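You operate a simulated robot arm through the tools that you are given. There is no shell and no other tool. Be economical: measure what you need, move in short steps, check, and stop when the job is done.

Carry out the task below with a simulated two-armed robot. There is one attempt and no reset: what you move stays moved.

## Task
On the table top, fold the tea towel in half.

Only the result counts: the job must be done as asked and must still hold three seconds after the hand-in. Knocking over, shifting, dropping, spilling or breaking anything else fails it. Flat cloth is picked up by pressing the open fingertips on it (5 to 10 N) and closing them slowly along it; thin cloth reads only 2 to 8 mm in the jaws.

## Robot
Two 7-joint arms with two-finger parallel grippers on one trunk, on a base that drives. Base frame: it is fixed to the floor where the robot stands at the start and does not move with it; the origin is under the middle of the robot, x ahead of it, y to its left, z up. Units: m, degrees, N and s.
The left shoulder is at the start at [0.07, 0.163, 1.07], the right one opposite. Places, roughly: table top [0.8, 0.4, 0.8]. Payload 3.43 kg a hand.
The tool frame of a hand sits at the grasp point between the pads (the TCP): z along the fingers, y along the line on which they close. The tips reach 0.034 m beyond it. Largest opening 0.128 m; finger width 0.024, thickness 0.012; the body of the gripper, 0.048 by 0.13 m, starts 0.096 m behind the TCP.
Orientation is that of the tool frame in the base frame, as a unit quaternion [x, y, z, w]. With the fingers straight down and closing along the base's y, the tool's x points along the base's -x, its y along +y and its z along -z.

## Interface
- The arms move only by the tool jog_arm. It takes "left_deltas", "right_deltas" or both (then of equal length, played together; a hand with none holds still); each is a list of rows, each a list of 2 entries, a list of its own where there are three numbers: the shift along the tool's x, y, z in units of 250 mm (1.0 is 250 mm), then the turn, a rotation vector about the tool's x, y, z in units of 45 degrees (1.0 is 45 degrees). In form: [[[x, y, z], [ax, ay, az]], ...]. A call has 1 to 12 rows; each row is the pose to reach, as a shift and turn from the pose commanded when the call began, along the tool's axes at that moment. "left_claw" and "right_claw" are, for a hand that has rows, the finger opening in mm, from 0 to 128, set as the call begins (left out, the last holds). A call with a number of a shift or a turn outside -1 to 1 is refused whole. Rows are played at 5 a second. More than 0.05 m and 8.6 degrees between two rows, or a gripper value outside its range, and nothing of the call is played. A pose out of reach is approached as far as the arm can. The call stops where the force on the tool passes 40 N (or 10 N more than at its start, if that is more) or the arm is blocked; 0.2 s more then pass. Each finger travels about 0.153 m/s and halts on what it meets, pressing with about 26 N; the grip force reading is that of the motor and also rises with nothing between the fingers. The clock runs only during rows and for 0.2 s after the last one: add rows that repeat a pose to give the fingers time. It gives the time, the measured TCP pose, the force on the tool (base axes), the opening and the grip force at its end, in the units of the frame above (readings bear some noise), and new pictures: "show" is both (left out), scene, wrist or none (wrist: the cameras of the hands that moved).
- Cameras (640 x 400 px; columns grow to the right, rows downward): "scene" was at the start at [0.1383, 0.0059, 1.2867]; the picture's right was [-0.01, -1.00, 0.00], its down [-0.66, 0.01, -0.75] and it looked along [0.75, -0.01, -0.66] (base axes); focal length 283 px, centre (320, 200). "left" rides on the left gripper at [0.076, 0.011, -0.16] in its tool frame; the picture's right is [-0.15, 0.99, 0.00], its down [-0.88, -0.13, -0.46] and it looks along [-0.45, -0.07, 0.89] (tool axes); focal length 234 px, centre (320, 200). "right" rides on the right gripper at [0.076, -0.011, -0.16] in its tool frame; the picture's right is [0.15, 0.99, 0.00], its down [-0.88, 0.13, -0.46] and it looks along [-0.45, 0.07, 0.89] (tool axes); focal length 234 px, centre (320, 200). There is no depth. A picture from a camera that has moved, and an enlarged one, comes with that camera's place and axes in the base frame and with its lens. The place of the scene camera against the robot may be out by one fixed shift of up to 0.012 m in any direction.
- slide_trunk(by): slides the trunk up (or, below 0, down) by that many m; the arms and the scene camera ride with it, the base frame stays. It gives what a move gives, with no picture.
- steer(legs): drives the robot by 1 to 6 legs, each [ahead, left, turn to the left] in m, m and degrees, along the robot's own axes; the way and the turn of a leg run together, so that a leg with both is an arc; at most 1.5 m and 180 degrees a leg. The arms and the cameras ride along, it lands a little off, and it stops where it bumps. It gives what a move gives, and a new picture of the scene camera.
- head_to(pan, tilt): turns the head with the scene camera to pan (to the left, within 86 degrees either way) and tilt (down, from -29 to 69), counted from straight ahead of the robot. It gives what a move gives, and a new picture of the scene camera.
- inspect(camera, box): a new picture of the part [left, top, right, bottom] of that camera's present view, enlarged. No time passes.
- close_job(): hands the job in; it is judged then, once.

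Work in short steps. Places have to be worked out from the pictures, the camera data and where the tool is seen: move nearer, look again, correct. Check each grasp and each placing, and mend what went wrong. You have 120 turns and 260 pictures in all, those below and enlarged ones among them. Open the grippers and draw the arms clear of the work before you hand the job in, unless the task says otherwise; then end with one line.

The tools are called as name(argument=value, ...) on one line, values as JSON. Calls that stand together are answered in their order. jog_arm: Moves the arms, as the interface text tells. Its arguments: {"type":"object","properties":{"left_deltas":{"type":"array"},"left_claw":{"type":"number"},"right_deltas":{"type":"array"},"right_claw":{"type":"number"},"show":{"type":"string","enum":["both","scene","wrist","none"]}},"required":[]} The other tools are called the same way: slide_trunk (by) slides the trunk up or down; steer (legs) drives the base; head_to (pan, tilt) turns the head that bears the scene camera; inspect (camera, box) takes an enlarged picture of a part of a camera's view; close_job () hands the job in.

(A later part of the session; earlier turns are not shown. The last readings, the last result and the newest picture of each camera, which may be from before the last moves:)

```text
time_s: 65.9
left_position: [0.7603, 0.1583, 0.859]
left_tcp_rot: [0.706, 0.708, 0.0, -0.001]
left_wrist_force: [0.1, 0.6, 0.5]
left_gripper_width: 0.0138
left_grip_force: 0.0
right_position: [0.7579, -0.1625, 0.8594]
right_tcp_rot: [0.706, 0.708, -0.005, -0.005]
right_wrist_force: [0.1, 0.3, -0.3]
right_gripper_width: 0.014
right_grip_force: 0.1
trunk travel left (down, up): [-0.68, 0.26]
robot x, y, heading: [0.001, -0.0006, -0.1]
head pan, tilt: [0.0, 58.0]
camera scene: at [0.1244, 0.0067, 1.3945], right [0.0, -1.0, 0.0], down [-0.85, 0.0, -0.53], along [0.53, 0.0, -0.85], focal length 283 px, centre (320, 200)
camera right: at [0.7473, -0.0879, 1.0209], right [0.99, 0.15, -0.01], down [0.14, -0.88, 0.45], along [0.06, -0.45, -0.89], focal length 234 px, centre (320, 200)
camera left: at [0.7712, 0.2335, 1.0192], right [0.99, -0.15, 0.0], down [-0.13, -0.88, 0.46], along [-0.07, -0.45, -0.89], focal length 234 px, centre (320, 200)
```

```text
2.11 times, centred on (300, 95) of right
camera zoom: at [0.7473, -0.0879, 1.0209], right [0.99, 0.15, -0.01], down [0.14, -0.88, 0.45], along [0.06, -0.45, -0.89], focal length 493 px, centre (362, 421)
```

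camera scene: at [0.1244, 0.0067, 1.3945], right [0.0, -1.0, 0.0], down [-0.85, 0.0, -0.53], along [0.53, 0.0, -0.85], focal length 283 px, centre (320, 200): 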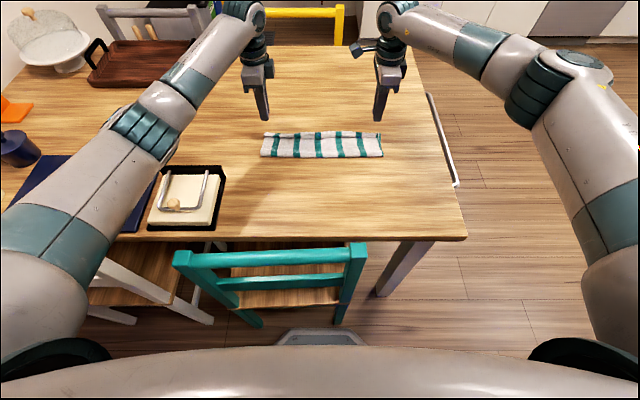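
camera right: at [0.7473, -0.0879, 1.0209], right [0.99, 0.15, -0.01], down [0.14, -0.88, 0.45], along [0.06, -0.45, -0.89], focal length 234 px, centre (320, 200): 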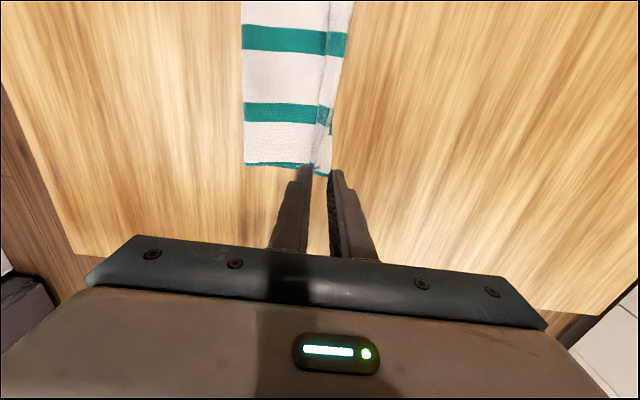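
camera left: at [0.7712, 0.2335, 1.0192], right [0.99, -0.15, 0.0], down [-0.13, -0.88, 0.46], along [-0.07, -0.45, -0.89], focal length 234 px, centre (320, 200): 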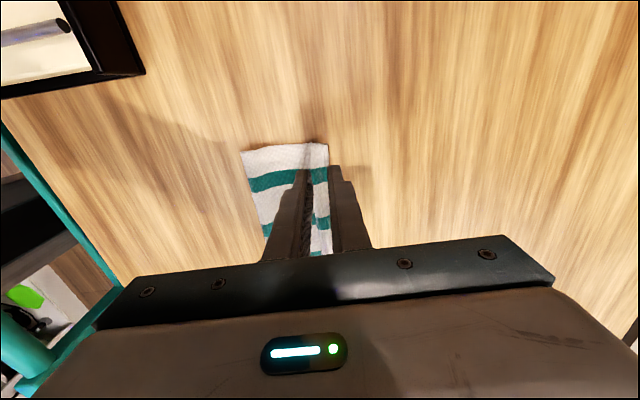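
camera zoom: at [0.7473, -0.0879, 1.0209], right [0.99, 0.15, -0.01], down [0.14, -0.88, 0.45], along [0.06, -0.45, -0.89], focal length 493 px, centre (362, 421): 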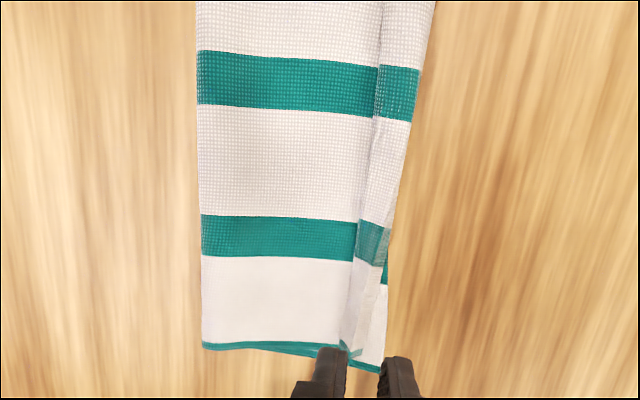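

The near edge is turned back as a roughly 2 cm lip: its free edge is at x≈0.747, against 0.773 for the lower layer's edge. I'll pinch just this lip at both ends with a small opening and re-lay it, first hovering to check alignment.

jog_arm(left_deltas=[[[-0.012, -0.03, 0.08], [0.067, 0, 0]], [[-0.012, -0.03, 0.17], [0.067, 0, 0]], [[-0.012, -0.03, 0.24], [0.067, 0, 0]], [[-0.012, -0.03, 0.24], [0.067, 0, 0]]], right_deltas=[[[0.058, -0.02, 0.0], [0.05, 0, 0]], [[0.058, -0.02, 0.1], [0.05, 0, 0]], [[0.058, -0.02, 0.24], [0.05, 0, 0]], [[0.058, -0.02, 0.24], [0.05, 0, 0]]], left_claw=13, right_claw=13, show="none")

inspect(camera="left", box=[230, 110, 410, 260])

inspect(camera="right", box=[230, 110, 410, 260])

inspect(camera="scene", box=[250, 100, 400, 180])

```text
time_s: 66.9
left_position: [0.7519, 0.1535, 0.7988]
left_tcp_rot: [0.706, 0.708, -0.018, -0.018]
left_wrist_force: [-0.9, -0.5, -0.3]
left_gripper_width: 0.0131
left_grip_force: 0.1
right_position: [0.7492, -0.1493, 0.8008]
right_tcp_rot: [0.706, 0.708, -0.019, -0.018]
right_wrist_force: [0.9, 0.0, 0.4]
right_gripper_width: 0.0129
right_grip_force: 0.1
trunk travel left (down, up): [-0.68, 0.26]
robot x, y, heading: [0.0047, 0.0027, 0.0]
head pan, tilt: [0.0, 58.0]
```

```text
2.67 times, centred on (320, 185) of left
camera zoom: at [0.7714, 0.2292, 0.9576], right [0.99, -0.15, -0.05], down [-0.11, -0.88, 0.46], along [-0.11, -0.45, -0.88], focal length 624 px, centre (320, 240)
```

zoom: 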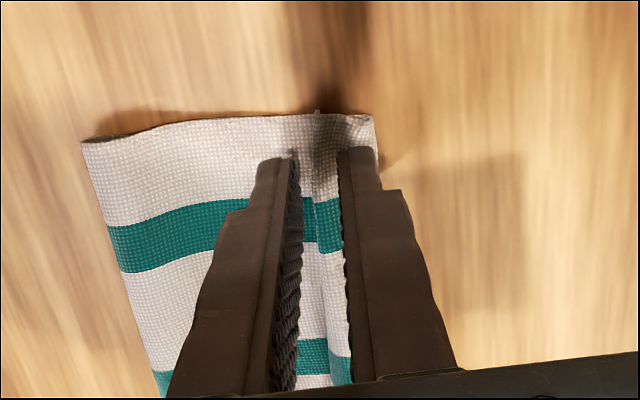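

```text
2.67 times, centred on (320, 185) of right
camera zoom: at [0.7445, -0.0735, 0.9632], right [0.99, 0.15, -0.05], down [0.15, -0.88, 0.45], along [0.02, -0.45, -0.89], focal length 624 px, centre (320, 240)
```

zoom: 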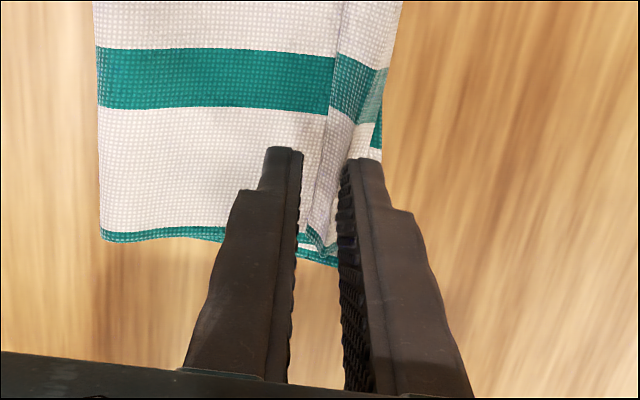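

```text
4.27 times, centred on (325, 140) of scene
camera zoom: at [0.123, 0.0068, 1.3947], right [0.0, -1.0, 0.0], down [-0.85, 0.0, -0.53], along [0.53, 0.0, -0.85], focal length 1207 px, centre (299, 456)
```

zoom: 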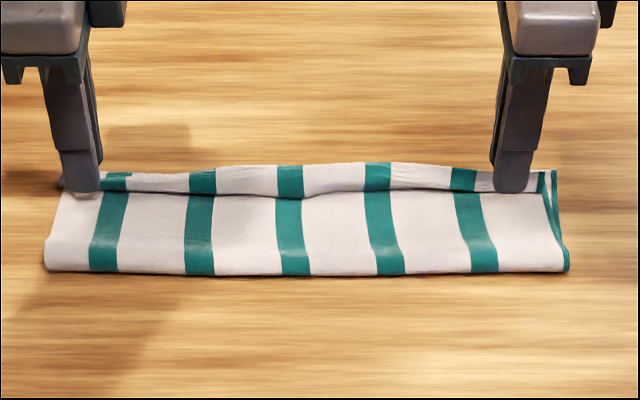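

The fingers line up, but pinching here risks grabbing all the layers at the bend. Instead I'll roll the lip forward by friction: one fingertip pressed lightly near its free edge and dragged +x. I set up with the front finger over the lip and the rear one tilted up.

jog_arm(left_deltas=[[[0, 0, -0.08], [0, 0, 0]], [[0, -0.05, -0.08], [0.035, 0, 0]], [[0, -0.108, -0.08], [0.067, 0, 0]], [[0, -0.108, -0.01], [0.067, 0, 0]], [[0, -0.108, -0.01], [0.067, 0, 0]]], right_deltas=[[[0, 0, -0.08], [0, 0, 0]], [[0, -0.05, -0.08], [0.035, 0, 0]], [[0, -0.098, -0.08], [0.067, 0, 0]], [[0, -0.098, 0.0], [0.067, 0, 0]], [[0, -0.098, 0.0], [0.067, 0, 0]]], left_claw=40, right_claw=40, show="none")

inspect(camera="left", box=[230, 110, 410, 260])

inspect(camera="right", box=[230, 110, 410, 260])

```text
time_s: 68.1
left_position: [0.7256, 0.1523, 0.8057]
left_tcp_rot: [0.706, 0.707, -0.038, -0.037]
left_wrist_force: [-0.6, 0.4, -0.1]
left_gripper_width: 0.04
left_grip_force: 0.0
right_position: [0.7265, -0.1462, 0.8033]
right_tcp_rot: [0.706, 0.706, -0.037, -0.037]
right_wrist_force: [-0.5, -0.1, -0.3]
right_gripper_width: 0.0398
right_grip_force: 0.1
trunk travel left (down, up): [-0.68, 0.26]
robot x, y, heading: [0.0018, 0.0002, 0.2]
head pan, tilt: [0.0, 58.0]
```

```text
2.67 times, centred on (320, 185) of left
camera zoom: at [0.7536, 0.2289, 0.9619], right [0.98, -0.15, -0.1], down [-0.08, -0.88, 0.47], along [-0.16, -0.45, -0.88], focal length 624 px, centre (320, 240)
```

zoom: 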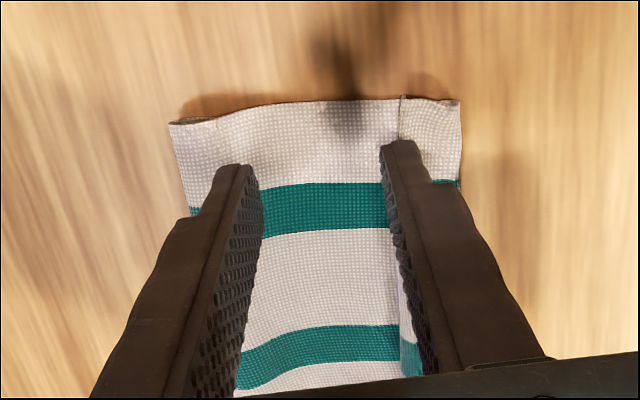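

```text
2.67 times, centred on (320, 185) of right
camera zoom: at [0.7301, -0.0708, 0.9645], right [0.98, 0.15, -0.1], down [0.18, -0.88, 0.44], along [-0.02, -0.45, -0.89], focal length 624 px, centre (320, 240)
```

zoom: 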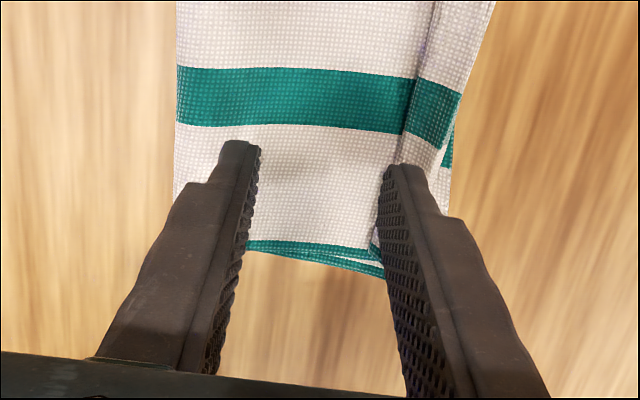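

Front fingers sit over the lip. I lower to a light touch.

jog_arm(left_deltas=[[[0, 0.005, 0.02], [0, 0, 0]], [[0, 0.005, 0.036], [0, 0, 0]], [[0, 0.005, 0.036], [0, 0, 0]]], right_deltas=[[[0, 0.0, 0.015], [0, 0, 0]], [[0, 0.0, 0.028], [0, 0, 0]], [[0, 0.0, 0.028], [0, 0, 0]]], show="none")

jog_arm(left_deltas=[[[0, 0, 0.006], [0, 0, 0]], [[0, 0, 0.008], [0, 0, 0]], [[0, 0, 0.008], [0, 0, 0]]], right_deltas=[[[0, 0, 0.006], [0, 0, 0]], [[0, 0, 0.008], [0, 0, 0]], [[0, 0, 0.008], [0, 0, 0]]], show="none")

```text
time_s: 68.9
left_position: [0.7274, 0.1524, 0.7968]
left_tcp_rot: [0.706, 0.706, -0.038, -0.038]
left_wrist_force: [-0.1, 0.1, 0.6]
left_gripper_width: 0.04
left_grip_force: 0.0
right_position: [0.727, -0.1456, 0.7951]
right_tcp_rot: [0.706, 0.706, -0.036, -0.037]
right_wrist_force: [0.4, -0.3, -0.1]
right_gripper_width: 0.0401
right_grip_force: 0.1
trunk travel left (down, up): [-0.68, 0.26]
robot x, y, heading: [0.0017, -0.0007, -0.3]
head pan, tilt: [0.0, 58.0]
```

```text
time_s: 69.7
left_position: [0.7285, 0.1522, 0.7924]
left_tcp_rot: [0.706, 0.706, -0.037, -0.038]
left_wrist_force: [-0.2, 0.4, 0.8]
left_gripper_width: 0.04
left_grip_force: 0.1
right_position: [0.7248, -0.1457, 0.793]
right_tcp_rot: [0.706, 0.707, -0.036, -0.036]
right_wrist_force: [0.5, -0.5, 0.4]
right_gripper_width: 0.0398
right_grip_force: 0.0
trunk travel left (down, up): [-0.68, 0.26]
robot x, y, heading: [-0.0017, -0.0004, -0.2]
head pan, tilt: [0.0, 58.0]
```

jog_arm(left_deltas=[[[0, 0, 0.006], [0, 0, 0]], [[0, 0, 0.008], [0, 0, 0]], [[0, 0, 0.008], [0, 0, 0]]], right_deltas=[[[0, 0, 0.006], [0, 0, 0]], [[0, 0, 0.008], [0, 0, 0]], [[0, 0, 0.008], [0, 0, 0]]], show="none")

```text
time_s: 70.5
left_position: [0.7278, 0.1537, 0.7909]
left_tcp_rot: [0.706, 0.706, -0.038, -0.037]
left_wrist_force: [-0.6, -0.1, 2.8]
left_gripper_width: 0.0396
left_grip_force: 0.0
right_position: [0.7241, -0.1471, 0.7899]
right_tcp_rot: [0.706, 0.707, -0.036, -0.036]
right_wrist_force: [0.4, -0.2, 2.7]
right_gripper_width: 0.0401
right_grip_force: 0.0
trunk travel left (down, up): [-0.68, 0.26]
robot x, y, heading: [0.0019, -0.0005, -0.1]
head pan, tilt: [0.0, 58.0]
```

Both touch at about 2.8 N. I drag slowly forward, keeping the height level.

jog_arm(left_deltas=[[[0, 0.02, -0.002], [0, 0, 0]], [[0, 0.04, -0.004], [0, 0, 0]], [[0, 0.06, -0.006], [0, 0, 0]], [[0, 0.08, -0.0085], [0, 0, 0]], [[0, 0.1, -0.0105], [0, 0, 0]], [[0, 0.12, -0.0125], [0, 0, 0]]], right_deltas=[[[0, 0.02, -0.002], [0, 0, 0]], [[0, 0.04, -0.004], [0, 0, 0]], [[0, 0.06, -0.006], [0, 0, 0]], [[0, 0.08, -0.0085], [0, 0, 0]], [[0, 0.1, -0.0105], [0, 0, 0]], [[0, 0.12, -0.0125], [0, 0, 0]]], show="none")

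inspect(camera="left", box=[230, 110, 410, 260])

inspect(camera="right", box=[230, 60, 410, 210])

inspect(camera="scene", box=[250, 100, 400, 180])

```text
time_s: 71.9
left_position: [0.7561, 0.1519, 0.7911]
left_tcp_rot: [0.705, 0.707, -0.037, -0.036]
left_wrist_force: [-1.7, -0.2, 3.2]
left_gripper_width: 0.0391
left_grip_force: 0.1
right_position: [0.7533, -0.1469, 0.7906]
right_tcp_rot: [0.706, 0.707, -0.036, -0.037]
right_wrist_force: [-1.6, -0.4, 3.1]
right_gripper_width: 0.0393
right_grip_force: 0.1
trunk travel left (down, up): [-0.68, 0.26]
robot x, y, heading: [-0.0005, -0.0025, 0.1]
head pan, tilt: [0.0, 58.0]
```

```text
2.67 times, centred on (320, 185) of left
camera zoom: at [0.7837, 0.2285, 0.9481], right [0.98, -0.15, -0.1], down [-0.08, -0.88, 0.47], along [-0.16, -0.45, -0.88], focal length 624 px, centre (320, 240)
```

zoom: 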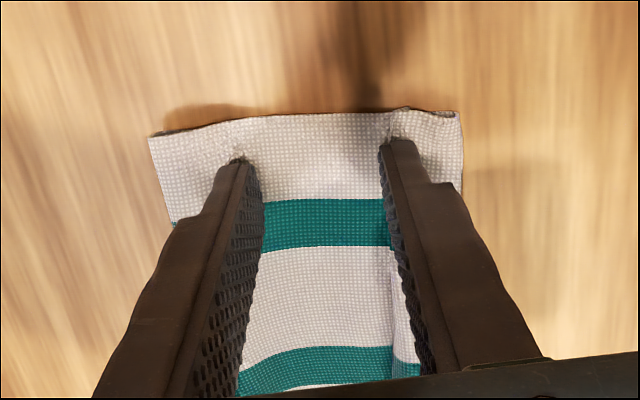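

```text
2.67 times, centred on (320, 135) of right
camera zoom: at [0.7576, -0.0714, 0.9525], right [0.98, 0.15, -0.1], down [0.18, -0.88, 0.44], along [-0.02, -0.45, -0.89], focal length 624 px, centre (320, 373)
```

zoom: 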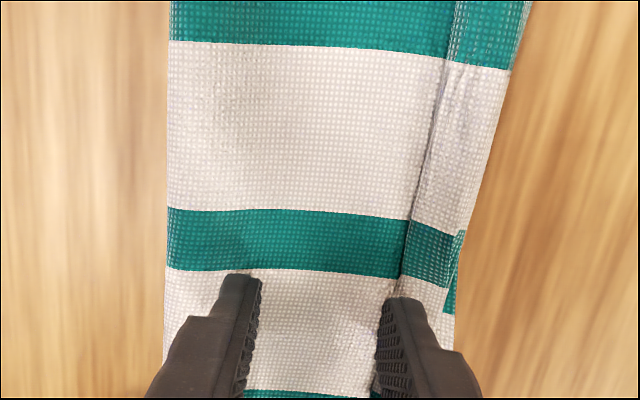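

```text
4.27 times, centred on (325, 140) of scene
camera zoom: at [0.1223, 0.0067, 1.3948], right [0.0, -1.0, 0.0], down [-0.85, 0.0, -0.53], along [0.53, 0.0, -0.85], focal length 1207 px, centre (299, 456)
```

zoom: 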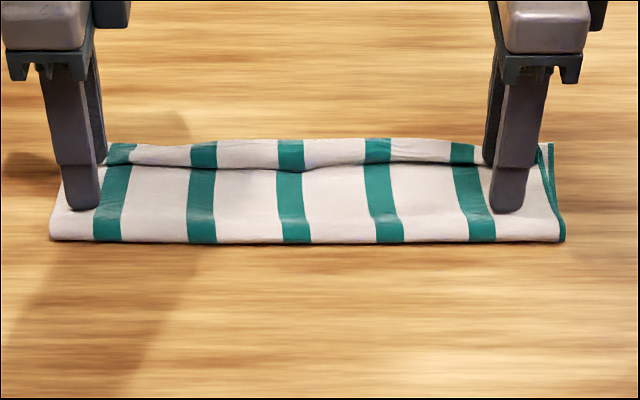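

Dragging slid the whole towel, so the lower layers need holding. I'll level the hand so both fingers press, rear on the main layer and front on the lip, then open the gripper so the rear finger anchors while the front rolls the lip forward.

jog_arm(left_deltas=[[[0, 0, -0.04], [0, 0, 0]], [[0, -0.018, -0.04], [-0.085, 0, 0]], [[0, -0.018, -0.04], [-0.167, 0, 0]], [[0, -0.018, -0.02], [-0.167, 0, 0]], [[0, -0.018, -0.02], [-0.167, 0, 0]]], right_deltas=[[[0, 0, -0.04], [0, 0, 0]], [[0, -0.018, -0.04], [-0.085, 0, 0]], [[0, -0.018, -0.04], [-0.16, 0, 0]], [[0, -0.018, -0.02], [-0.16, 0, 0]], [[0, -0.018, -0.02], [-0.16, 0, 0]]], show="wrist")

```text
time_s: 73.1
left_position: [0.7524, 0.1534, 0.7954]
left_tcp_rot: [0.707, 0.707, 0.009, 0.009]
left_wrist_force: [-0.3, -0.1, -1.2]
left_gripper_width: 0.0399
left_grip_force: 0.1
right_position: [0.7514, -0.1452, 0.796]
right_tcp_rot: [0.707, 0.708, 0.008, 0.008]
right_wrist_force: [-1.3, -0.6, 0.1]
right_gripper_width: 0.0399
right_grip_force: 0.0
trunk travel left (down, up): [-0.68, 0.26]
robot x, y, heading: [0.0021, 0.0013, 0.1]
head pan, tilt: [0.0, 58.0]
camera right: at [0.7348, -0.0702, 0.9565], right [0.99, 0.15, 0.02], down [0.12, -0.88, 0.46], along [0.09, -0.45, -0.89], focal length 234 px, centre (320, 200)
camera left: at [0.7594, 0.2292, 0.9559], right [0.99, -0.15, 0.03], down [-0.14, -0.88, 0.45], along [-0.04, -0.45, -0.89], focal length 234 px, centre (320, 200)
```

right: 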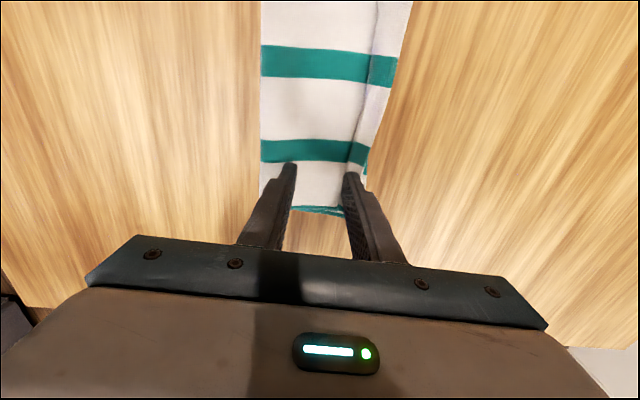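
left: 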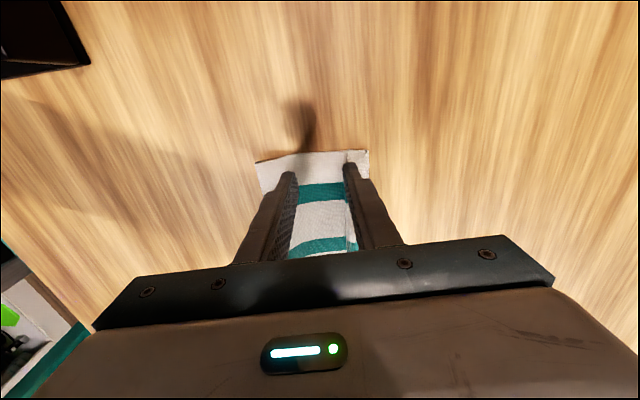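

Placement is good: rear finger on the main layer, front finger on the lip. I press down.

jog_arm(left_deltas=[[[0, 0, 0.012], [0, 0, 0]], [[0, 0, 0.02], [0, 0, 0]], [[0, 0, 0.02], [0, 0, 0]]], right_deltas=[[[0, 0, 0.012], [0, 0, 0]], [[0, 0, 0.02], [0, 0, 0]], [[0, 0, 0.02], [0, 0, 0]]], show="none")

jog_arm(left_deltas=[[[0, 0, 0.004], [0, 0, 0]], [[0, 0, 0.006], [0, 0, 0]], [[0, 0, 0.006], [0, 0, 0]]], right_deltas=[[[0, 0, 0.004], [0, 0, 0]], [[0, 0, 0.006], [0, 0, 0]], [[0, 0, 0.006], [0, 0, 0]]], show="none")

```text
time_s: 73.9
left_position: [0.7535, 0.152, 0.7905]
left_tcp_rot: [0.706, 0.708, 0.009, 0.009]
left_wrist_force: [-0.7, -1.0, 0.3]
left_gripper_width: 0.0398
left_grip_force: 0.1
right_position: [0.7503, -0.1477, 0.7899]
right_tcp_rot: [0.706, 0.708, 0.007, 0.007]
right_wrist_force: [0.2, -0.2, -0.8]
right_gripper_width: 0.0396
right_grip_force: 0.1
trunk travel left (down, up): [-0.68, 0.26]
robot x, y, heading: [0.0015, 0.0, 0.2]
head pan, tilt: [0.0, 58.0]
```

```text
time_s: 74.7
left_position: [0.7532, 0.1545, 0.79]
left_tcp_rot: [0.707, 0.707, 0.008, 0.009]
left_wrist_force: [0.0, -0.6, 0.2]
left_gripper_width: 0.0399
left_grip_force: 0.1
right_position: [0.7505, -0.1462, 0.7884]
right_tcp_rot: [0.707, 0.708, 0.008, 0.008]
right_wrist_force: [0.3, -0.8, -0.4]
right_gripper_width: 0.0399
right_grip_force: 0.0
trunk travel left (down, up): [-0.68, 0.26]
robot x, y, heading: [-0.0001, -0.0008, -0.3]
head pan, tilt: [0.0, 58.0]
```

jog_arm(left_deltas=[[[0, 0, 0.006], [0, 0, 0]], [[0, 0, 0.008], [0, 0, 0]], [[0, 0, 0.008], [0, 0, 0]]], right_deltas=[[[0, 0, 0.004], [0, 0, 0]], [[0, 0, 0.006], [0, 0, 0]], [[0, 0, 0.006], [0, 0, 0]]], show="none")

```text
time_s: 75.5
left_position: [0.7536, 0.154, 0.7875]
left_tcp_rot: [0.707, 0.707, 0.009, 0.009]
left_wrist_force: [-0.8, 0.7, 1.1]
left_gripper_width: 0.0399
left_grip_force: 0.1
right_position: [0.7518, -0.1466, 0.7881]
right_tcp_rot: [0.707, 0.707, 0.007, 0.008]
right_wrist_force: [0.2, 0.3, 1.6]
right_gripper_width: 0.0396
right_grip_force: 0.2
trunk travel left (down, up): [-0.68, 0.26]
robot x, y, heading: [-0.0019, -0.0006, -0.1]
head pan, tilt: [0.0, 58.0]
```

jog_arm(left_deltas=[[[0, 0, 0.004], [0, 0, 0]], [[0, 0, 0.006], [0, 0, 0]], [[0, 0, 0.006], [0, 0, 0]]], right_deltas=[[[0, 0, 0.003], [0, 0, 0]], [[0, 0, 0.005], [0, 0, 0]], [[0, 0, 0.005], [0, 0, 0]]], show="none")

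```text
time_s: 76.3
left_position: [0.7541, 0.1534, 0.7864]
left_tcp_rot: [0.707, 0.707, 0.009, 0.009]
left_wrist_force: [-0.6, 1.7, 7.1]
left_gripper_width: 0.0398
left_grip_force: 0.0
right_position: [0.7511, -0.1468, 0.7877]
right_tcp_rot: [0.706, 0.708, 0.008, 0.007]
right_wrist_force: [0.5, 0.1, 1.4]
right_gripper_width: 0.0399
right_grip_force: 0.1
trunk travel left (down, up): [-0.68, 0.26]
robot x, y, heading: [-0.0014, 0.0004, 0.2]
head pan, tilt: [0.0, 58.0]
```

The left presses at 7 N. I press the right a little more, then start opening in stages.

jog_arm(right_deltas=[[[0, 0, 0.003], [0, 0, 0]], [[0, 0, 0.005], [0, 0, 0]]], show="none")

jog_arm(left_deltas=[[[0, 0, 0], [0, 0, 0]], [[0, 0, 0], [0, 0, 0]]], right_deltas=[[[0, 0, 0], [0, 0, 0]], [[0, 0, 0], [0, 0, 0]]], left_claw=50, right_claw=50, show="none")

jog_arm(left_deltas=[[[0, 0.012, 0], [0, 0, 0]], [[0, 0.02, 0], [0, 0, 0]]], right_deltas=[[[0, 0.012, 0], [0, 0, 0]], [[0, 0.02, 0], [0, 0, 0]]], left_claw=60, right_claw=60, show="wrist")

inspect(camera="scene", box=[250, 100, 400, 180])

```text
time_s: 76.9
left_position: [0.7539, 0.1533, 0.7877]
left_tcp_rot: [0.707, 0.707, 0.009, 0.009]
left_wrist_force: [1.5, 1.9, 8.4]
left_gripper_width: 0.0397
left_grip_force: 0.2
right_position: [0.7508, -0.1458, 0.7868]
right_tcp_rot: [0.706, 0.708, 0.009, 0.009]
right_wrist_force: [0.9, 0.5, 5.3]
right_gripper_width: 0.0402
right_grip_force: 0.9
trunk travel left (down, up): [-0.68, 0.26]
robot x, y, heading: [-0.0011, 0.0012, 0.4]
head pan, tilt: [0.0, 58.0]
```

```text
time_s: 77.5
left_position: [0.752, 0.1536, 0.7877]
left_tcp_rot: [0.707, 0.707, 0.009, 0.009]
left_wrist_force: [2.0, 0.8, 8.7]
left_gripper_width: 0.0474
left_grip_force: 0.0
right_position: [0.7491, -0.1464, 0.7863]
right_tcp_rot: [0.707, 0.707, 0.008, 0.008]
right_wrist_force: [-1.7, 0.8, 6.3]
right_gripper_width: 0.0486
right_grip_force: 0.0
trunk travel left (down, up): [-0.68, 0.26]
robot x, y, heading: [-0.0013, -0.0017, 0.2]
head pan, tilt: [0.0, 58.0]
```

```text
time_s: 78.1
left_position: [0.7565, 0.1527, 0.7873]
left_tcp_rot: [0.707, 0.707, 0.009, 0.009]
left_wrist_force: [-2.4, -0.5, 9.3]
left_gripper_width: 0.0604
left_grip_force: 0.3
right_position: [0.7555, -0.1464, 0.7863]
right_tcp_rot: [0.707, 0.707, 0.008, 0.009]
right_wrist_force: [-1.4, 0.1, 3.5]
right_gripper_width: 0.0581
right_grip_force: 0.0
trunk travel left (down, up): [-0.68, 0.26]
robot x, y, heading: [0.0011, -0.0018, -0.1]
head pan, tilt: [0.0, 58.0]
camera right: at [0.738, -0.0715, 0.9483], right [0.99, 0.15, 0.02], down [0.12, -0.88, 0.46], along [0.09, -0.45, -0.89], focal length 234 px, centre (320, 200)
camera left: at [0.7645, 0.2283, 0.9467], right [0.99, -0.15, 0.03], down [-0.14, -0.88, 0.45], along [-0.04, -0.45, -0.89], focal length 234 px, centre (320, 200)
```

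right: 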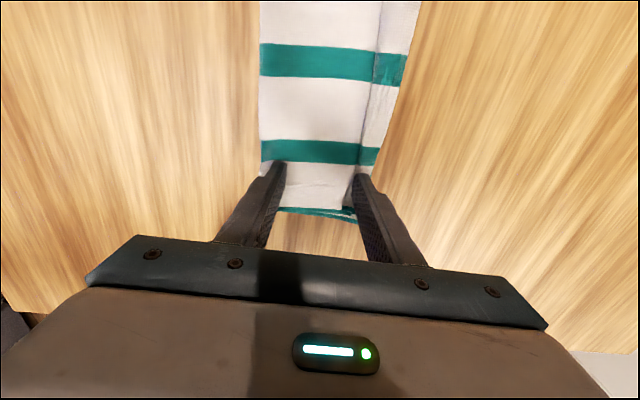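
left: 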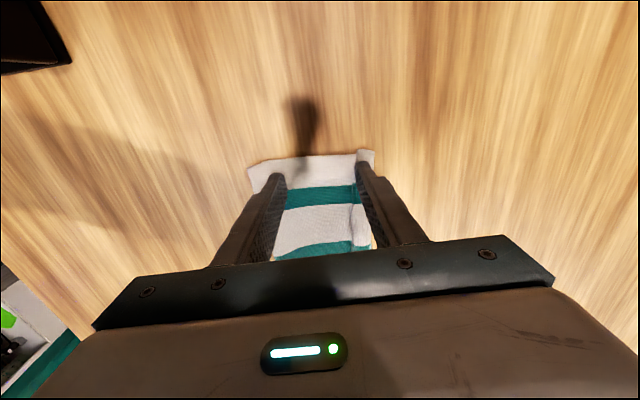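

```text
4.27 times, centred on (325, 140) of scene
camera zoom: at [0.1211, 0.0065, 1.3949], right [0.0, -1.0, 0.0], down [-0.85, 0.0, -0.53], along [0.53, 0.0, -0.85], focal length 1207 px, centre (299, 456)
```

zoom: 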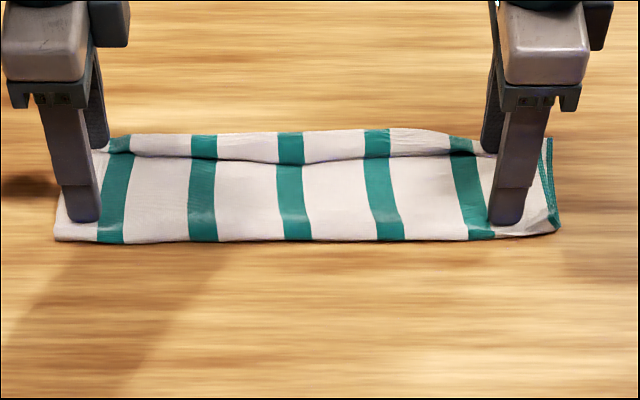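

It's working: the lip is narrowing at both ends. I continue opening while moving forward.

jog_arm(left_deltas=[[[0, 0.012, 0], [0, 0, 0]], [[0, 0.02, 0], [0, 0, 0]]], right_deltas=[[[0, 0.012, 0.002], [0, 0, 0]], [[0, 0.02, 0.002], [0, 0, 0]]], left_claw=70, right_claw=70, show="none")

jog_arm(left_deltas=[[[0, 0.012, 0], [0, 0, 0]], [[0, 0.02, 0], [0, 0, 0]]], right_deltas=[[[0, 0.012, 0], [0, 0, 0]], [[0, 0.02, 0], [0, 0, 0]]], left_claw=80, right_claw=80, show="wrist")

inspect(camera="scene", box=[250, 100, 400, 180])

```text
time_s: 78.7
left_position: [0.7633, 0.1533, 0.7874]
left_tcp_rot: [0.707, 0.707, 0.009, 0.009]
left_wrist_force: [-2.2, -0.6, 4.0]
left_gripper_width: 0.0703
left_grip_force: 0.2
right_position: [0.7601, -0.1455, 0.7884]
right_tcp_rot: [0.707, 0.707, 0.008, 0.008]
right_wrist_force: [-2.6, 0.0, 9.6]
right_gripper_width: 0.0694
right_grip_force: 0.1
trunk travel left (down, up): [-0.68, 0.26]
robot x, y, heading: [0.0013, 0.0025, -0.1]
head pan, tilt: [0.0, 58.0]
```

```text
time_s: 79.3
left_position: [0.7677, 0.1545, 0.7881]
left_tcp_rot: [0.706, 0.708, 0.009, 0.009]
left_wrist_force: [-1.7, -0.3, 4.6]
left_gripper_width: 0.0801
left_grip_force: 0.4
right_position: [0.7653, -0.1474, 0.7871]
right_tcp_rot: [0.706, 0.708, 0.008, 0.008]
right_wrist_force: [-1.7, 0.1, 4.6]
right_gripper_width: 0.0808
right_grip_force: 0.3
trunk travel left (down, up): [-0.68, 0.26]
robot x, y, heading: [0.0003, -0.0004, -0.1]
head pan, tilt: [0.0, 58.0]
camera right: at [0.7495, -0.0707, 0.9481], right [0.99, 0.15, 0.02], down [0.12, -0.88, 0.46], along [0.09, -0.45, -0.89], focal length 234 px, centre (320, 200)
camera left: at [0.7739, 0.2295, 0.9471], right [0.99, -0.15, 0.03], down [-0.14, -0.88, 0.45], along [-0.04, -0.45, -0.89], focal length 234 px, centre (320, 200)
```

right: 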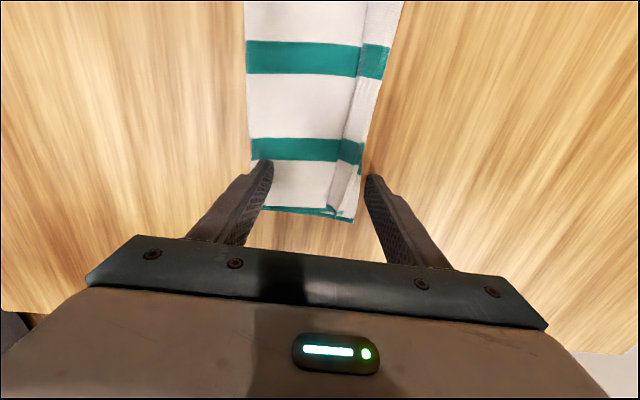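
left: 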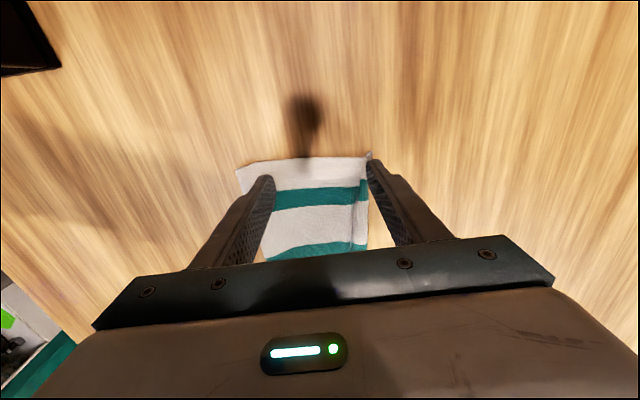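

```text
4.27 times, centred on (325, 140) of scene
camera zoom: at [0.1218, 0.0067, 1.3948], right [0.0, -1.0, 0.0], down [-0.85, 0.0, -0.53], along [0.53, 0.0, -0.85], focal length 1207 px, centre (299, 456)
```

zoom: 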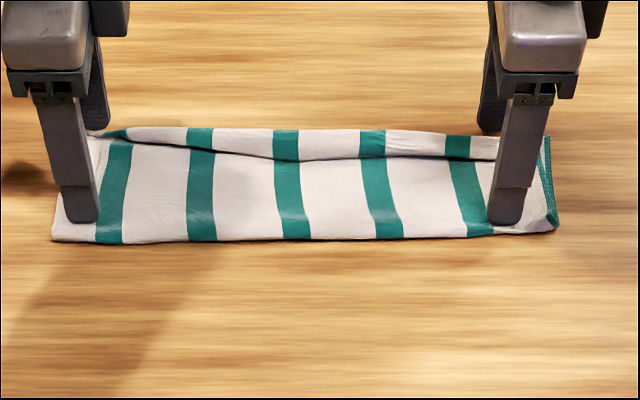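

The left end is now flipped nearly flat, but the right front finger slipped over its lip. I lift both and look.

jog_arm(left_deltas=[[[0, 0, -0.08], [0, 0, 0]], [[0, 0, -0.2], [0, 0, 0]], [[0, 0, -0.24], [0, 0, 0]], [[0, 0, -0.24], [0, 0, 0]]], right_deltas=[[[0, 0, -0.08], [0, 0, 0]], [[0, 0, -0.2], [0, 0, 0]], [[0, 0, -0.24], [0, 0, 0]], [[0, 0, -0.24], [0, 0, 0]]], show="wrist")

inspect(camera="scene", box=[255, 110, 325, 160])

inspect(camera="scene", box=[325, 110, 395, 160])

```text
time_s: 80.3
left_position: [0.7664, 0.1525, 0.8443]
left_tcp_rot: [0.707, 0.707, 0.009, 0.009]
left_wrist_force: [0.2, 1.0, -0.4]
left_gripper_width: 0.0799
left_grip_force: 0.1
right_position: [0.7633, -0.1471, 0.844]
right_tcp_rot: [0.707, 0.707, 0.008, 0.009]
right_wrist_force: [-0.2, 0.4, -0.2]
right_gripper_width: 0.0798
right_grip_force: 0.1
trunk travel left (down, up): [-0.68, 0.26]
robot x, y, heading: [0.0004, 0.0032, 0.0]
head pan, tilt: [0.0, 58.0]
camera right: at [0.7469, -0.0708, 1.0059], right [0.99, 0.15, 0.02], down [0.12, -0.88, 0.46], along [0.09, -0.45, -0.89], focal length 234 px, centre (320, 200)
camera left: at [0.7733, 0.2286, 1.0047], right [0.99, -0.15, 0.02], down [-0.14, -0.88, 0.45], along [-0.04, -0.45, -0.89], focal length 234 px, centre (320, 200)
```

right: 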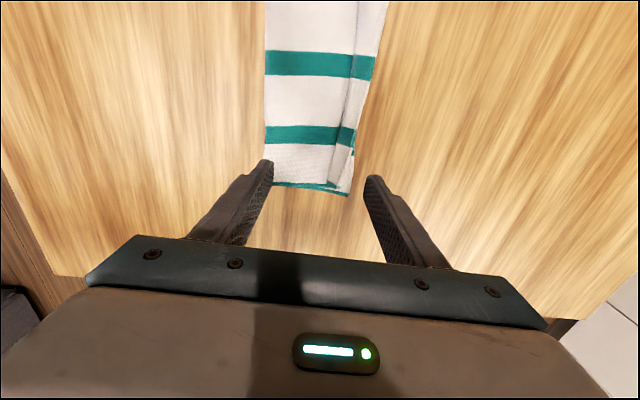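
left: 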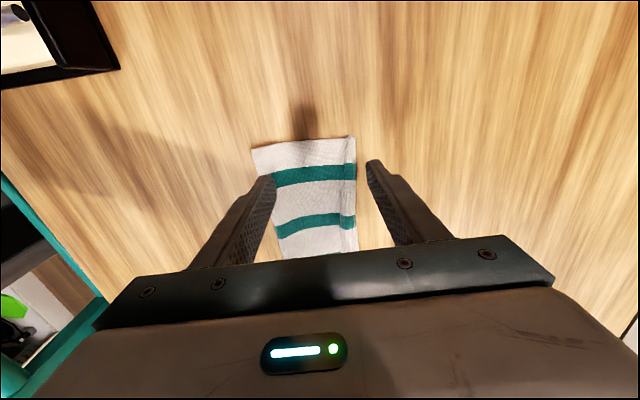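

```text
8.00 times, centred on (290, 135) of scene
camera zoom: at [0.1232, 0.0066, 1.3947], right [0.0, -1.0, 0.0], down [-0.85, 0.0, -0.53], along [0.53, 0.0, -0.85], focal length 2262 px, centre (560, 720)
```

zoom: 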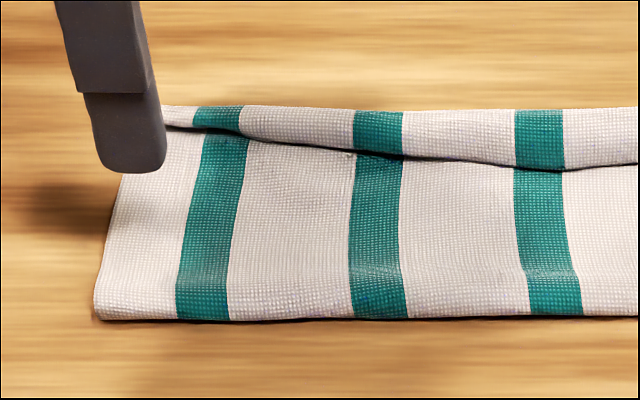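

```text
8.00 times, centred on (360, 135) of scene
camera zoom: at [0.1232, 0.0066, 1.3947], right [0.0, -1.0, 0.0], down [-0.85, 0.0, -0.53], along [0.53, 0.0, -0.85], focal length 2262 px, centre (0, 720)
```

zoom: 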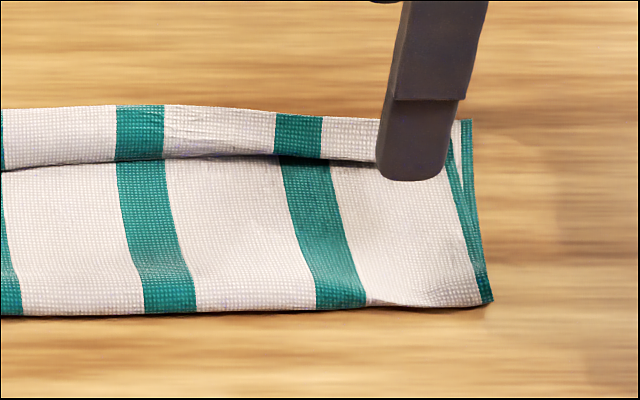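

The left lip is halved, while the right and middle still have about 2-2.5 cm. I repeat the opening trick at y≈0.07 (left hand) and y≈-0.115 (right hand), fingers starting closer to the lip's free edge at x≈0.78.

jog_arm(left_deltas=[[[-0.11, 0, 0.0], [0, 0, 0]], [[-0.22, 0.006, 0.0], [0, 0, 0]], [[-0.332, 0.006, 0.06], [0, 0, 0]], [[-0.332, 0.006, 0.19], [0, 0, 0]], [[-0.332, 0.006, 0.208], [0, 0, 0]], [[-0.332, 0.006, 0.208], [0, 0, 0]]], right_deltas=[[[0.06, 0.012, 0.0], [0, 0, 0]], [[0.128, 0.012, 0.0], [0, 0, 0]], [[0.128, 0.012, 0.06], [0, 0, 0]], [[0.128, 0.012, 0.19], [0, 0, 0]], [[0.128, 0.012, 0.208], [0, 0, 0]], [[0.128, 0.012, 0.208], [0, 0, 0]]], left_claw=30, right_claw=30, show="wrist")

inspect(camera="scene", box=[250, 100, 400, 180])

```text
time_s: 81.7
left_position: [0.7685, 0.0692, 0.7942]
left_tcp_rot: [0.707, 0.707, 0.009, 0.009]
left_wrist_force: [0.0, -0.6, 0.3]
left_gripper_width: 0.0298
left_grip_force: 0.1
right_position: [0.7684, -0.1153, 0.7924]
right_tcp_rot: [0.707, 0.707, 0.008, 0.009]
right_wrist_force: [-0.5, 0.3, 1.1]
right_gripper_width: 0.03
right_grip_force: 0.1
trunk travel left (down, up): [-0.68, 0.26]
robot x, y, heading: [-0.0001, 0.0016, -0.2]
head pan, tilt: [0.0, 58.0]
camera right: at [0.7521, -0.0399, 0.9539], right [0.99, 0.15, 0.02], down [0.12, -0.88, 0.46], along [0.09, -0.45, -0.89], focal length 234 px, centre (320, 200)
camera left: at [0.7765, 0.1456, 0.9533], right [0.99, -0.15, 0.02], down [-0.14, -0.88, 0.45], along [-0.04, -0.45, -0.89], focal length 234 px, centre (320, 200)
```

right: 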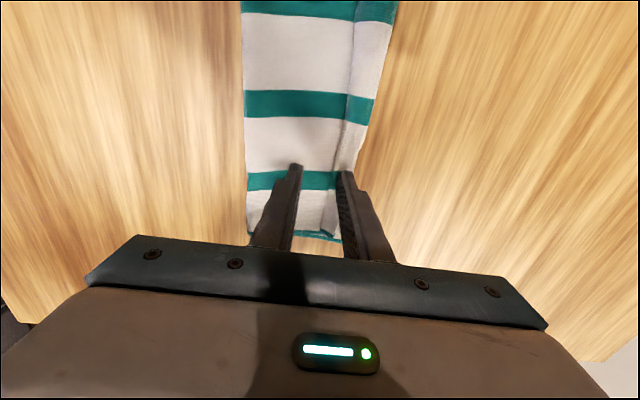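
left: 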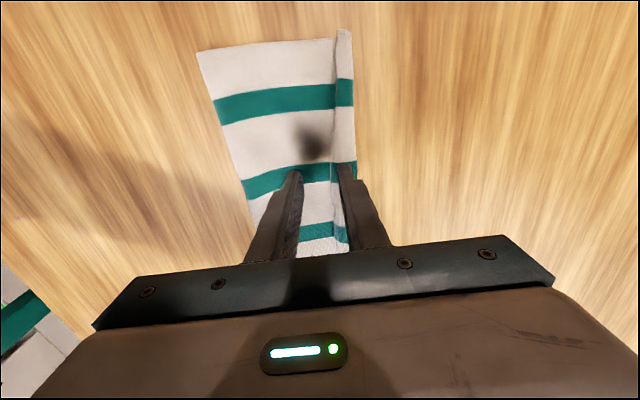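

```text
4.27 times, centred on (325, 140) of scene
camera zoom: at [0.1238, 0.0065, 1.3946], right [0.0, -1.0, 0.0], down [-0.85, 0.0, -0.53], along [0.53, 0.0, -0.85], focal length 1207 px, centre (299, 456)
```

zoom: 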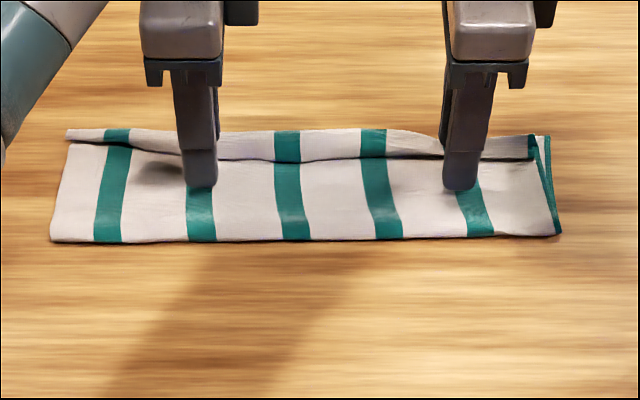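

The front fingers are a bit far over the lip, so I shift back 3-4 mm and press down.

jog_arm(left_deltas=[[[0, -0.016, 0.01], [0, 0, 0]], [[0, -0.016, 0.02], [0, 0, 0]], [[0, -0.016, 0.026], [0, 0, 0]], [[0, -0.016, 0.026], [0, 0, 0]]], right_deltas=[[[0, -0.014, 0.006], [0, 0, 0]], [[0, -0.014, 0.012], [0, 0, 0]], [[0, -0.014, 0.018], [0, 0, 0]], [[0, -0.014, 0.018], [0, 0, 0]]], show="none")

```text
time_s: 82.7
left_position: [0.7653, 0.0703, 0.7884]
left_tcp_rot: [0.707, 0.707, 0.01, 0.009]
left_wrist_force: [0.7, -0.2, 0.1]
left_gripper_width: 0.0299
left_grip_force: 0.0
right_position: [0.7639, -0.1142, 0.7887]
right_tcp_rot: [0.707, 0.708, 0.009, 0.009]
right_wrist_force: [0.3, -0.7, 0.8]
right_gripper_width: 0.0302
right_grip_force: 0.5
trunk travel left (down, up): [-0.68, 0.26]
robot x, y, heading: [-0.0039, -0.0001, 0.1]
head pan, tilt: [0.0, 58.0]
```

jog_arm(left_deltas=[[[0, 0, 0.005], [0, 0, 0]], [[0, 0, 0.009], [0, 0, 0]], [[0, 0, 0.009], [0, 0, 0]]], right_deltas=[[[0, 0, 0.005], [0, 0, 0]], [[0, 0, 0.009], [0, 0, 0]], [[0, 0, 0.009], [0, 0, 0]]], show="none")

```text
time_s: 83.5
left_position: [0.7657, 0.0707, 0.7866]
left_tcp_rot: [0.707, 0.707, 0.009, 0.009]
left_wrist_force: [-1.4, 0.0, 4.3]
left_gripper_width: 0.0298
left_grip_force: 0.1
right_position: [0.7638, -0.1149, 0.7865]
right_tcp_rot: [0.706, 0.708, 0.008, 0.009]
right_wrist_force: [0.4, -0.5, 4.9]
right_gripper_width: 0.0302
right_grip_force: 0.1
trunk travel left (down, up): [-0.68, 0.26]
robot x, y, heading: [0.0019, -0.002, 0.1]
head pan, tilt: [0.0, 58.0]
```

Contact is 4-5 N. I add a little more pressure and open in stages.

jog_arm(left_deltas=[[[0, 0, 0.003], [0, 0, 0]], [[0, 0, 0.003], [0, 0, 0]]], right_deltas=[[[0, 0, 0.003], [0, 0, 0]], [[0, 0, 0.003], [0, 0, 0]]], left_claw=40, right_claw=40, show="none")

jog_arm(left_deltas=[[[0, 0.01, 0], [0, 0, 0]], [[0, 0.02, 0], [0, 0, 0]]], right_deltas=[[[0, 0.01, 0], [0, 0, 0]], [[0, 0.02, 0], [0, 0, 0]]], left_claw=50, right_claw=50, show="none")

jog_arm(left_deltas=[[[0, 0.01, 0], [0, 0, 0]], [[0, 0.02, 0], [0, 0, 0]]], right_deltas=[[[0, 0.01, 0], [0, 0, 0]], [[0, 0.02, 0], [0, 0, 0]]], left_claw=60, right_claw=60, show="wrist")

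inspect(camera="scene", box=[250, 100, 400, 180])

```text
time_s: 84.1
left_position: [0.7647, 0.0697, 0.7862]
left_tcp_rot: [0.707, 0.707, 0.009, 0.01]
left_wrist_force: [1.4, 1.3, 8.3]
left_gripper_width: 0.0387
left_grip_force: 0.0
right_position: [0.764, -0.1144, 0.7869]
right_tcp_rot: [0.707, 0.707, 0.008, 0.008]
right_wrist_force: [-0.6, -0.8, 7.3]
right_gripper_width: 0.0393
right_grip_force: 0.1
trunk travel left (down, up): [-0.68, 0.26]
robot x, y, heading: [0.0014, -0.0, 0.2]
head pan, tilt: [0.0, 58.0]
```

```text
time_s: 84.7
left_position: [0.7699, 0.0685, 0.7872]
left_tcp_rot: [0.707, 0.708, 0.009, 0.01]
left_wrist_force: [-2.5, -0.5, 9.1]
left_gripper_width: 0.0447
left_grip_force: 2.5
right_position: [0.7685, -0.1149, 0.787]
right_tcp_rot: [0.706, 0.708, 0.008, 0.01]
right_wrist_force: [-1.3, 0.0, 5.0]
right_gripper_width: 0.0486
right_grip_force: 0.1
trunk travel left (down, up): [-0.68, 0.26]
robot x, y, heading: [-0.0014, -0.0005, 0.1]
head pan, tilt: [0.0, 58.0]
```

```text
time_s: 85.3
left_position: [0.775, 0.0697, 0.787]
left_tcp_rot: [0.707, 0.707, 0.01, 0.011]
left_wrist_force: [0.5, -1.0, 15.7]
left_gripper_width: 0.0599
left_grip_force: 0.0
right_position: [0.7742, -0.1146, 0.7876]
right_tcp_rot: [0.707, 0.708, 0.009, 0.008]
right_wrist_force: [-1.2, 0.7, 1.5]
right_gripper_width: 0.0596
right_grip_force: 0.0
trunk travel left (down, up): [-0.68, 0.26]
robot x, y, heading: [0.0033, -0.0007, -0.2]
head pan, tilt: [0.0, 58.0]
camera right: at [0.7579, -0.0393, 0.9486], right [0.99, 0.15, 0.02], down [0.12, -0.88, 0.46], along [0.09, -0.45, -0.89], focal length 234 px, centre (320, 200)
camera left: at [0.7822, 0.1455, 0.9463], right [0.99, -0.15, 0.03], down [-0.14, -0.88, 0.45], along [-0.04, -0.45, -0.89], focal length 234 px, centre (320, 200)
```

right: 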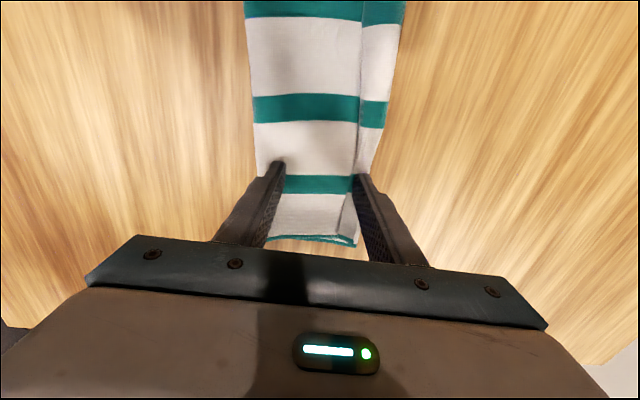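
left: 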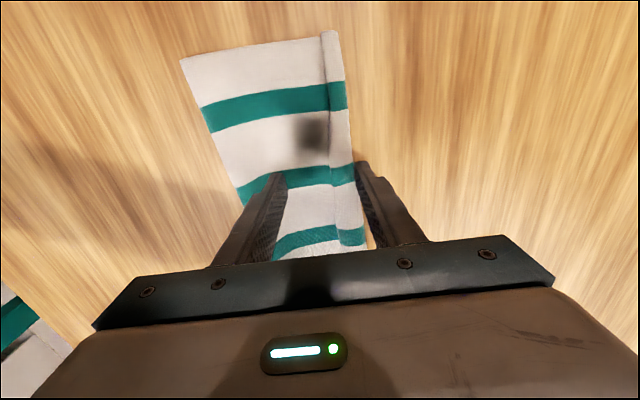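

```text
4.27 times, centred on (325, 140) of scene
camera zoom: at [0.1214, 0.0063, 1.3949], right [0.0, -1.0, 0.0], down [-0.85, 0.0, -0.53], along [0.53, 0.0, -0.85], focal length 1207 px, centre (299, 456)
```

zoom: 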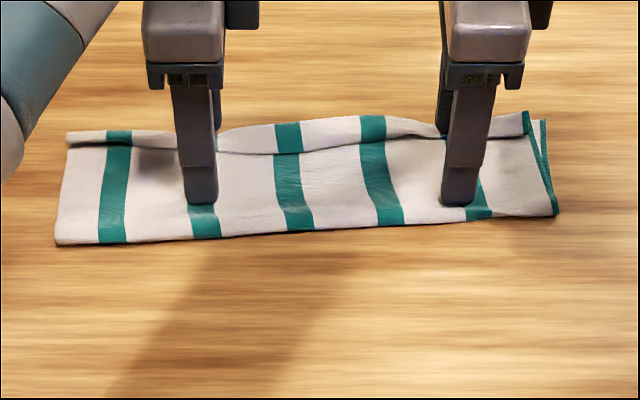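

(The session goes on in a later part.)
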